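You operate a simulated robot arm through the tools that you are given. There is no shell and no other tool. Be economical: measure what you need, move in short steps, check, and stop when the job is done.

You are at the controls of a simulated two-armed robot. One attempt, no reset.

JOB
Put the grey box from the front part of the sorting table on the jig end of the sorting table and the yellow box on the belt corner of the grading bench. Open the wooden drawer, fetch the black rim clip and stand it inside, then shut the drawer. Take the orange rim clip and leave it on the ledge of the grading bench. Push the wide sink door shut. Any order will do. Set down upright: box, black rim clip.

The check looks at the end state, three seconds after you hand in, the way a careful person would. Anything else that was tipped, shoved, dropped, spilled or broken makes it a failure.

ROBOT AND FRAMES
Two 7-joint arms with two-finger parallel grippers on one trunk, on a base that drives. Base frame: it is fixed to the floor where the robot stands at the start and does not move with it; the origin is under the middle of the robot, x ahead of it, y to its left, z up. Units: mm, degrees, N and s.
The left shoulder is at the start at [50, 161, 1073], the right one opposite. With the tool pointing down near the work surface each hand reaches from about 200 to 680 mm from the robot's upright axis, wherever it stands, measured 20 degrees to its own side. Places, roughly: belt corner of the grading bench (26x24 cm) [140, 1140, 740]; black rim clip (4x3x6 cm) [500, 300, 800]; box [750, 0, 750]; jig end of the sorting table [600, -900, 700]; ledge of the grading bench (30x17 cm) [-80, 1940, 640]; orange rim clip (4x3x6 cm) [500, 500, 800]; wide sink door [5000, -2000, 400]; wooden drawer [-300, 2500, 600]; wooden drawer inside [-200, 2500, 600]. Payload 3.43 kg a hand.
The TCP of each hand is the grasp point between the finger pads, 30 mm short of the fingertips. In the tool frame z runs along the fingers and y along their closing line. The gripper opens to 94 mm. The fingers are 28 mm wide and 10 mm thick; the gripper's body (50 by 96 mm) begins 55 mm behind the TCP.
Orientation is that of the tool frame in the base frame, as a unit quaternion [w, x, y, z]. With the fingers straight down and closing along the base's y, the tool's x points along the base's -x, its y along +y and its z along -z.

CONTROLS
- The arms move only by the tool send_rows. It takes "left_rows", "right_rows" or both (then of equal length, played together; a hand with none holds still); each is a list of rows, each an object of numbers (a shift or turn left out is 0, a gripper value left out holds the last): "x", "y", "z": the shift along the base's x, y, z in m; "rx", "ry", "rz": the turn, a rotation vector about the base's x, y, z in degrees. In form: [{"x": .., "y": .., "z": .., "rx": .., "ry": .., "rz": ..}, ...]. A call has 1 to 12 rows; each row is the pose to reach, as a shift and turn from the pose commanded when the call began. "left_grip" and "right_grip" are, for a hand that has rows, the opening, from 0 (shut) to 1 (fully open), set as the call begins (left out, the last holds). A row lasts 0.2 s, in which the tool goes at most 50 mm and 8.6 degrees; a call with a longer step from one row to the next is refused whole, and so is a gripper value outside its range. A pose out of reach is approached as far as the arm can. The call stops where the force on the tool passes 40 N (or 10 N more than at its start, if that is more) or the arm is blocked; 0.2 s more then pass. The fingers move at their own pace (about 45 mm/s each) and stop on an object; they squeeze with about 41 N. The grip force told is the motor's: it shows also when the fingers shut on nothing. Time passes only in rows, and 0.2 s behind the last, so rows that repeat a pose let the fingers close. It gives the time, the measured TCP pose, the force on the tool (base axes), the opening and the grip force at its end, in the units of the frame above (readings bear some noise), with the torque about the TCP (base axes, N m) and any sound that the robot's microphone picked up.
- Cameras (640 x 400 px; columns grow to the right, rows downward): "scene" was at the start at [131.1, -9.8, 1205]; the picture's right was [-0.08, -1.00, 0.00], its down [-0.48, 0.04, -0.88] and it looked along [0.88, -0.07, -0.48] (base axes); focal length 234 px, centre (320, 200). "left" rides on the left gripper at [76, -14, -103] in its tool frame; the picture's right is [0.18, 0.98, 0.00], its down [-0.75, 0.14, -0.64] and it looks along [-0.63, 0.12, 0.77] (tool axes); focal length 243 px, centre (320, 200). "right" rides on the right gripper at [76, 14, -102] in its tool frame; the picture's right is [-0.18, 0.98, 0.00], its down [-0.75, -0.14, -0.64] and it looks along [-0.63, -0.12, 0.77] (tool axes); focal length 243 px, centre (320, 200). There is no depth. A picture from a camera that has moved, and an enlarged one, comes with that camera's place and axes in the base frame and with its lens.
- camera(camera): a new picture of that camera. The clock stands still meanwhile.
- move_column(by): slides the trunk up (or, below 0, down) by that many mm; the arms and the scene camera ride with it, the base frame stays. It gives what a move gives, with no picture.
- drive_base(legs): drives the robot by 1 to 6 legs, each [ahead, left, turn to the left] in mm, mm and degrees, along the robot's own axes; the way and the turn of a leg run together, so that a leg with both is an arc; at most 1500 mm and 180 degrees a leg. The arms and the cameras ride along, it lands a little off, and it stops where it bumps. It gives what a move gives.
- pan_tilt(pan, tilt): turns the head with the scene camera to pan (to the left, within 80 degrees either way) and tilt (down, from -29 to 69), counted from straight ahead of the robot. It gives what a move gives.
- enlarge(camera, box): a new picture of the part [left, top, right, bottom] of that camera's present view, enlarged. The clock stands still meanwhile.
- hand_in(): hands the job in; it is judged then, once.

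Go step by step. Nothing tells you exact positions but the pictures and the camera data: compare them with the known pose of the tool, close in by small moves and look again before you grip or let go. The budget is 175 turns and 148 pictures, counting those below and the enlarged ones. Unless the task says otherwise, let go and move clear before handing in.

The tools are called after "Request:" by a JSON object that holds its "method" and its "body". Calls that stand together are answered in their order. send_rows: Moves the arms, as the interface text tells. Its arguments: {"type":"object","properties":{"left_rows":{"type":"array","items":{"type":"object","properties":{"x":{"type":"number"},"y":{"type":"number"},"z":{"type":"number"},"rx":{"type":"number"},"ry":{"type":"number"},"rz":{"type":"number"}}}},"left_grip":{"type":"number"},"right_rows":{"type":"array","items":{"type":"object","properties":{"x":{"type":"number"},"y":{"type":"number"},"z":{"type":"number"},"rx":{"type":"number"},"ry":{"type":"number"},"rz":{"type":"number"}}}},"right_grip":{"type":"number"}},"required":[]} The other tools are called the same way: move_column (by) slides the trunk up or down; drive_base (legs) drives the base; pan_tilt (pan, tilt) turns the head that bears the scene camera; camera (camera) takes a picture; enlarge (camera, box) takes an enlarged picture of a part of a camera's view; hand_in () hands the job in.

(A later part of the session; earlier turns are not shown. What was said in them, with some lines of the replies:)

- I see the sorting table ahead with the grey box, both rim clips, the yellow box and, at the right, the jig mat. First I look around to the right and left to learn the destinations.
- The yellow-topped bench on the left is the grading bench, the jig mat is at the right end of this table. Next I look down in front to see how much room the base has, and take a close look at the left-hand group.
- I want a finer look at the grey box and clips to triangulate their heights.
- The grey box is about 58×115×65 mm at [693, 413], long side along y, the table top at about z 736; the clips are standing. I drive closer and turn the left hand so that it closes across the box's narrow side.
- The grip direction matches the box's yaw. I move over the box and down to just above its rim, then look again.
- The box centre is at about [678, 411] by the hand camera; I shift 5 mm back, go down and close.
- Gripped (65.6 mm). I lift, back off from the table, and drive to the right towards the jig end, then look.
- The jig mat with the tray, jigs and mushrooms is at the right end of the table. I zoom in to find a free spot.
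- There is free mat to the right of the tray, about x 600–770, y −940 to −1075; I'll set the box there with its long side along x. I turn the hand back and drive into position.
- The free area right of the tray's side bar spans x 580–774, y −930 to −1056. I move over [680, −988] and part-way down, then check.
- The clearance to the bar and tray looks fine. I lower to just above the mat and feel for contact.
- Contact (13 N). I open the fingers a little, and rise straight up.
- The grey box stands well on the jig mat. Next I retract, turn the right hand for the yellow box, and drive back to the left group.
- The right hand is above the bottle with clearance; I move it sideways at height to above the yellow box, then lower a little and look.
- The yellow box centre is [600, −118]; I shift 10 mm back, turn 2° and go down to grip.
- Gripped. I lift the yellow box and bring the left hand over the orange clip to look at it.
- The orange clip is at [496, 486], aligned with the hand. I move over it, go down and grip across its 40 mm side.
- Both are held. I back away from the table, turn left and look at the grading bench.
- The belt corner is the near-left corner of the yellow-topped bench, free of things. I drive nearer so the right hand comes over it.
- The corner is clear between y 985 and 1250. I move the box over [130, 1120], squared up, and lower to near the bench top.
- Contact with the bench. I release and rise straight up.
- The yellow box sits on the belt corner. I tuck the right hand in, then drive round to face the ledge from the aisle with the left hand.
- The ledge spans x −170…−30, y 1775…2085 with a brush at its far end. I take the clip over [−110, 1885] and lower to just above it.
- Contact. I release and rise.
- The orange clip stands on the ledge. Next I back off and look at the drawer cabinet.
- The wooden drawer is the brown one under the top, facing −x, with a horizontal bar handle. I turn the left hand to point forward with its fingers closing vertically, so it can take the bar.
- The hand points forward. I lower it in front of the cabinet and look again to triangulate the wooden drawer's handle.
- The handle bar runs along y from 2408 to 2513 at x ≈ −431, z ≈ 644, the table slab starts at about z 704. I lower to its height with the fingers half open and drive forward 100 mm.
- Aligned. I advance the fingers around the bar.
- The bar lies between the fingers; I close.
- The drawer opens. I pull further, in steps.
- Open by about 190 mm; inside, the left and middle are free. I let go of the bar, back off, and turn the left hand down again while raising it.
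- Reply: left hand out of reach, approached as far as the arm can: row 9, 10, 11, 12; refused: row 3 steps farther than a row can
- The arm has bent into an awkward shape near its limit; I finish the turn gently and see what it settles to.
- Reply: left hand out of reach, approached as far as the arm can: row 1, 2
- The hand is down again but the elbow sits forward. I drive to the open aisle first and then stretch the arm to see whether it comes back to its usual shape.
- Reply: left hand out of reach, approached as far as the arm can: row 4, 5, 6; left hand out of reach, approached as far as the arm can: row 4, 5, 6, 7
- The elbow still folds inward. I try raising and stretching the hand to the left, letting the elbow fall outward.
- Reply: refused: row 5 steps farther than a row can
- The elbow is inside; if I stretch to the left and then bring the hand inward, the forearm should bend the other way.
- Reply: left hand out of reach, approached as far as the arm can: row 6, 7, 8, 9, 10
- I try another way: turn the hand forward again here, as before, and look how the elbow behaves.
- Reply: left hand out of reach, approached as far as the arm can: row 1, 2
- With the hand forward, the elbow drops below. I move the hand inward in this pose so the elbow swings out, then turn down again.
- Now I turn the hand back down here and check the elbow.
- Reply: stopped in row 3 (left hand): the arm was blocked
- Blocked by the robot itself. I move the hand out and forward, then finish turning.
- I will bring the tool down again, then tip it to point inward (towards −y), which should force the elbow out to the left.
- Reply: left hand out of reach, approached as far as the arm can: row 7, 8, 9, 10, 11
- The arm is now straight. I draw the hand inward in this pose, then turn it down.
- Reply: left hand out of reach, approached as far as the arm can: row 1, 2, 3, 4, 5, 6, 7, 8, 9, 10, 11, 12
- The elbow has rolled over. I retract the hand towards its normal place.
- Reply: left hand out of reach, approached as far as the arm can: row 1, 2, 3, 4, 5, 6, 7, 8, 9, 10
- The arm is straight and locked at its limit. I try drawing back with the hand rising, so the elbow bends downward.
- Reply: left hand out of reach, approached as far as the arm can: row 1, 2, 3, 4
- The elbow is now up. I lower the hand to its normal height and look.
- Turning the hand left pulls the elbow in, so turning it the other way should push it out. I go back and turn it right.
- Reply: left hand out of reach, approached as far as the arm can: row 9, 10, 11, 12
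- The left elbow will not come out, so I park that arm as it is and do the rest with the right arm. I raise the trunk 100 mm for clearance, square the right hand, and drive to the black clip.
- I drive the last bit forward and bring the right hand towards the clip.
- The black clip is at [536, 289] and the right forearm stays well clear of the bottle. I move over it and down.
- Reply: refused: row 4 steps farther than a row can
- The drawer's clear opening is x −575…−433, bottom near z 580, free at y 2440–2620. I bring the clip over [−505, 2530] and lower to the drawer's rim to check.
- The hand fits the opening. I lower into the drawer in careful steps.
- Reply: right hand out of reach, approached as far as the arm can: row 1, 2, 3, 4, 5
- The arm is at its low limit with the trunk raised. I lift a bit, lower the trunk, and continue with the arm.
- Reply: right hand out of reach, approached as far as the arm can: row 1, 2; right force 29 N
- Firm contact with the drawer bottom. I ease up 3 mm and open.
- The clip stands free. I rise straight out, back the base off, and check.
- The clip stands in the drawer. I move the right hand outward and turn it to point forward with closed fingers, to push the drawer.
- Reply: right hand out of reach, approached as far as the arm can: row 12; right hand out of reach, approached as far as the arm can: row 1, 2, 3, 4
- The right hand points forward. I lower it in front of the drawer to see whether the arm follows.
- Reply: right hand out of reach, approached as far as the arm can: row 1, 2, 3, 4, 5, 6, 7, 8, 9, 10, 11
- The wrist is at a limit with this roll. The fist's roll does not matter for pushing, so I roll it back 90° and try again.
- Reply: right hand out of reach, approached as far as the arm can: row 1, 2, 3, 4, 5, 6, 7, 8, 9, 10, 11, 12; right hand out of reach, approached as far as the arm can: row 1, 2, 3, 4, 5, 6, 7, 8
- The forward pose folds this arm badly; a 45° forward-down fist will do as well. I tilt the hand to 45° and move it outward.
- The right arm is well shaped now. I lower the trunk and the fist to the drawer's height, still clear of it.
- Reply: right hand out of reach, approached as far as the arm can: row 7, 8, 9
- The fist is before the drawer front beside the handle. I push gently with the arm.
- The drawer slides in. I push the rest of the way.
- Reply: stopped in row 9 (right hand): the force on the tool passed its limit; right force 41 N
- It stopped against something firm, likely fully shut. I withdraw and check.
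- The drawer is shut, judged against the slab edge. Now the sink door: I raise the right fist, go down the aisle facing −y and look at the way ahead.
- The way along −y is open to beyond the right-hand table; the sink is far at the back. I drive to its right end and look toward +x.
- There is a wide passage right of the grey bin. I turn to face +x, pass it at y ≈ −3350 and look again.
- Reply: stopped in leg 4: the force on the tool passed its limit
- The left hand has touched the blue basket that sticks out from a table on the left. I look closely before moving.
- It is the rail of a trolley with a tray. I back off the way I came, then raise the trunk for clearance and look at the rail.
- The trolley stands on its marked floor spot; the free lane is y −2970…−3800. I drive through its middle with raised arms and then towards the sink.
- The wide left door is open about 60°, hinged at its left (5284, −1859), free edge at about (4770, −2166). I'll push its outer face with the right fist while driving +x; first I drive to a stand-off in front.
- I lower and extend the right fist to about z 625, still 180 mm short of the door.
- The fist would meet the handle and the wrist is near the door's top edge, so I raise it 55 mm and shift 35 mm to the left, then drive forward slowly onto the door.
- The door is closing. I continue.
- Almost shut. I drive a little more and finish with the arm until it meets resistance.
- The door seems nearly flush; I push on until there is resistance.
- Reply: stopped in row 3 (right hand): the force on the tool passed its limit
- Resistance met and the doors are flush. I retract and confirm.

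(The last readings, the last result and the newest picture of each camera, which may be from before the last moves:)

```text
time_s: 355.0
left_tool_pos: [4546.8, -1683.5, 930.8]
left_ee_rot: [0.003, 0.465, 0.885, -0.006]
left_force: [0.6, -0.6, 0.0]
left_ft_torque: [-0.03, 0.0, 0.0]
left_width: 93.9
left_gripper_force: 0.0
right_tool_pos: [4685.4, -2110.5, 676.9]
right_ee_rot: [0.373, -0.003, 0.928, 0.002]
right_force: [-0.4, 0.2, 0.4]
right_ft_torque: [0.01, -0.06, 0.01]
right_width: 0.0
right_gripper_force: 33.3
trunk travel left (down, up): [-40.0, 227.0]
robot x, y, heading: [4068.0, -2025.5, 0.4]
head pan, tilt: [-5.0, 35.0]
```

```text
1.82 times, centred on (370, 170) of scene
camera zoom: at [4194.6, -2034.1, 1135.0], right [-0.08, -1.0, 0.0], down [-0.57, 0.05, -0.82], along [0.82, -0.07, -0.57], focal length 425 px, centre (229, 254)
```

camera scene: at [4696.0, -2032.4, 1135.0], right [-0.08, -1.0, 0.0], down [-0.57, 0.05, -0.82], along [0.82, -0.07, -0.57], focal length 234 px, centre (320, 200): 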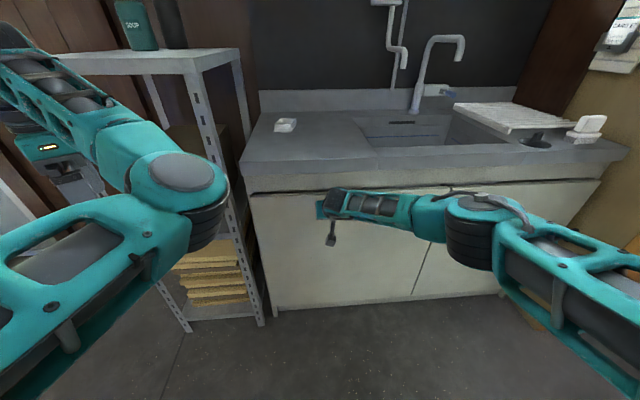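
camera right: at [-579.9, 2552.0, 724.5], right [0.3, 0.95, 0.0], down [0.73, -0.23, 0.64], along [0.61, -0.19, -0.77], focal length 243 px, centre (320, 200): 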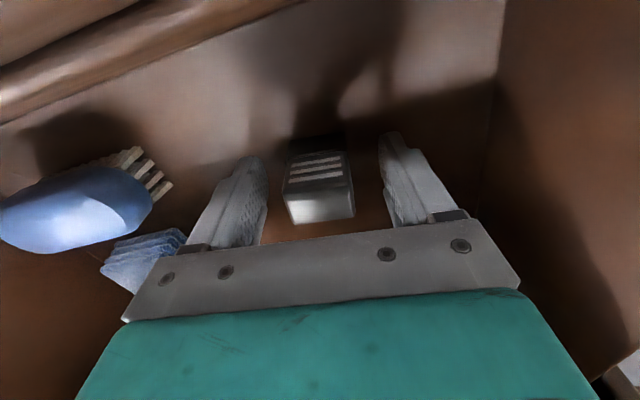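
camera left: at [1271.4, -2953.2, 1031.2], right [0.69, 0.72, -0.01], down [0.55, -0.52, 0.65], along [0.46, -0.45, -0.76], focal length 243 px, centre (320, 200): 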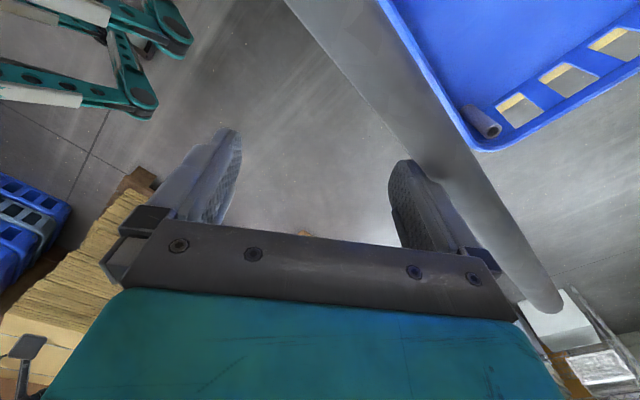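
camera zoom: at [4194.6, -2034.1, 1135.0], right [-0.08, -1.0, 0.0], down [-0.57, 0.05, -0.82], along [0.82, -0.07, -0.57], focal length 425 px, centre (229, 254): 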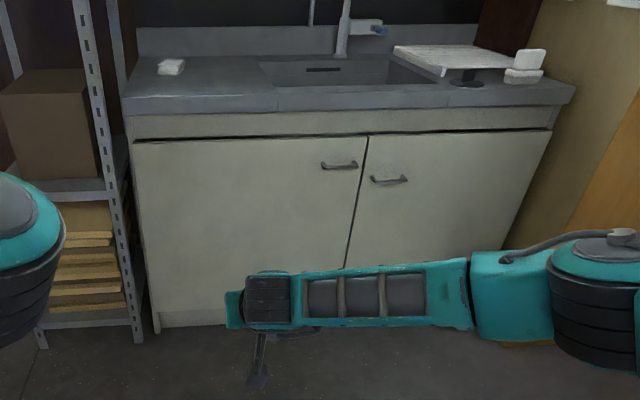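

The sink door is shut flush and the hands are clear. The grey and yellow boxes, both clips and the drawer are done, so I hand in.

Request:
{"method": "hand_in", "body": {}}

```text
The job is handed in.
```

I handed the job in with all five tasks done, but the left hand bumped a trolley on the way to the sink, and I can't be sure it didn't move.

- **Boxes:** The grey box stands on the jig mat, and the yellow box is on the belt corner of the grading bench.
- **Clips:** The black clip was standing when I shut the drawer; I did not reopen it to check. The orange clip stands on the ledge.
- **Drawer and door:** Both were pushed until they met resistance. The sink door looks flush. The drawer is shut as far as I could judge from the pictures.
- **Trolley:** The touch passed the force limit and stopped the drive. Afterwards the trolley's base still looked lined up with its floor marks.
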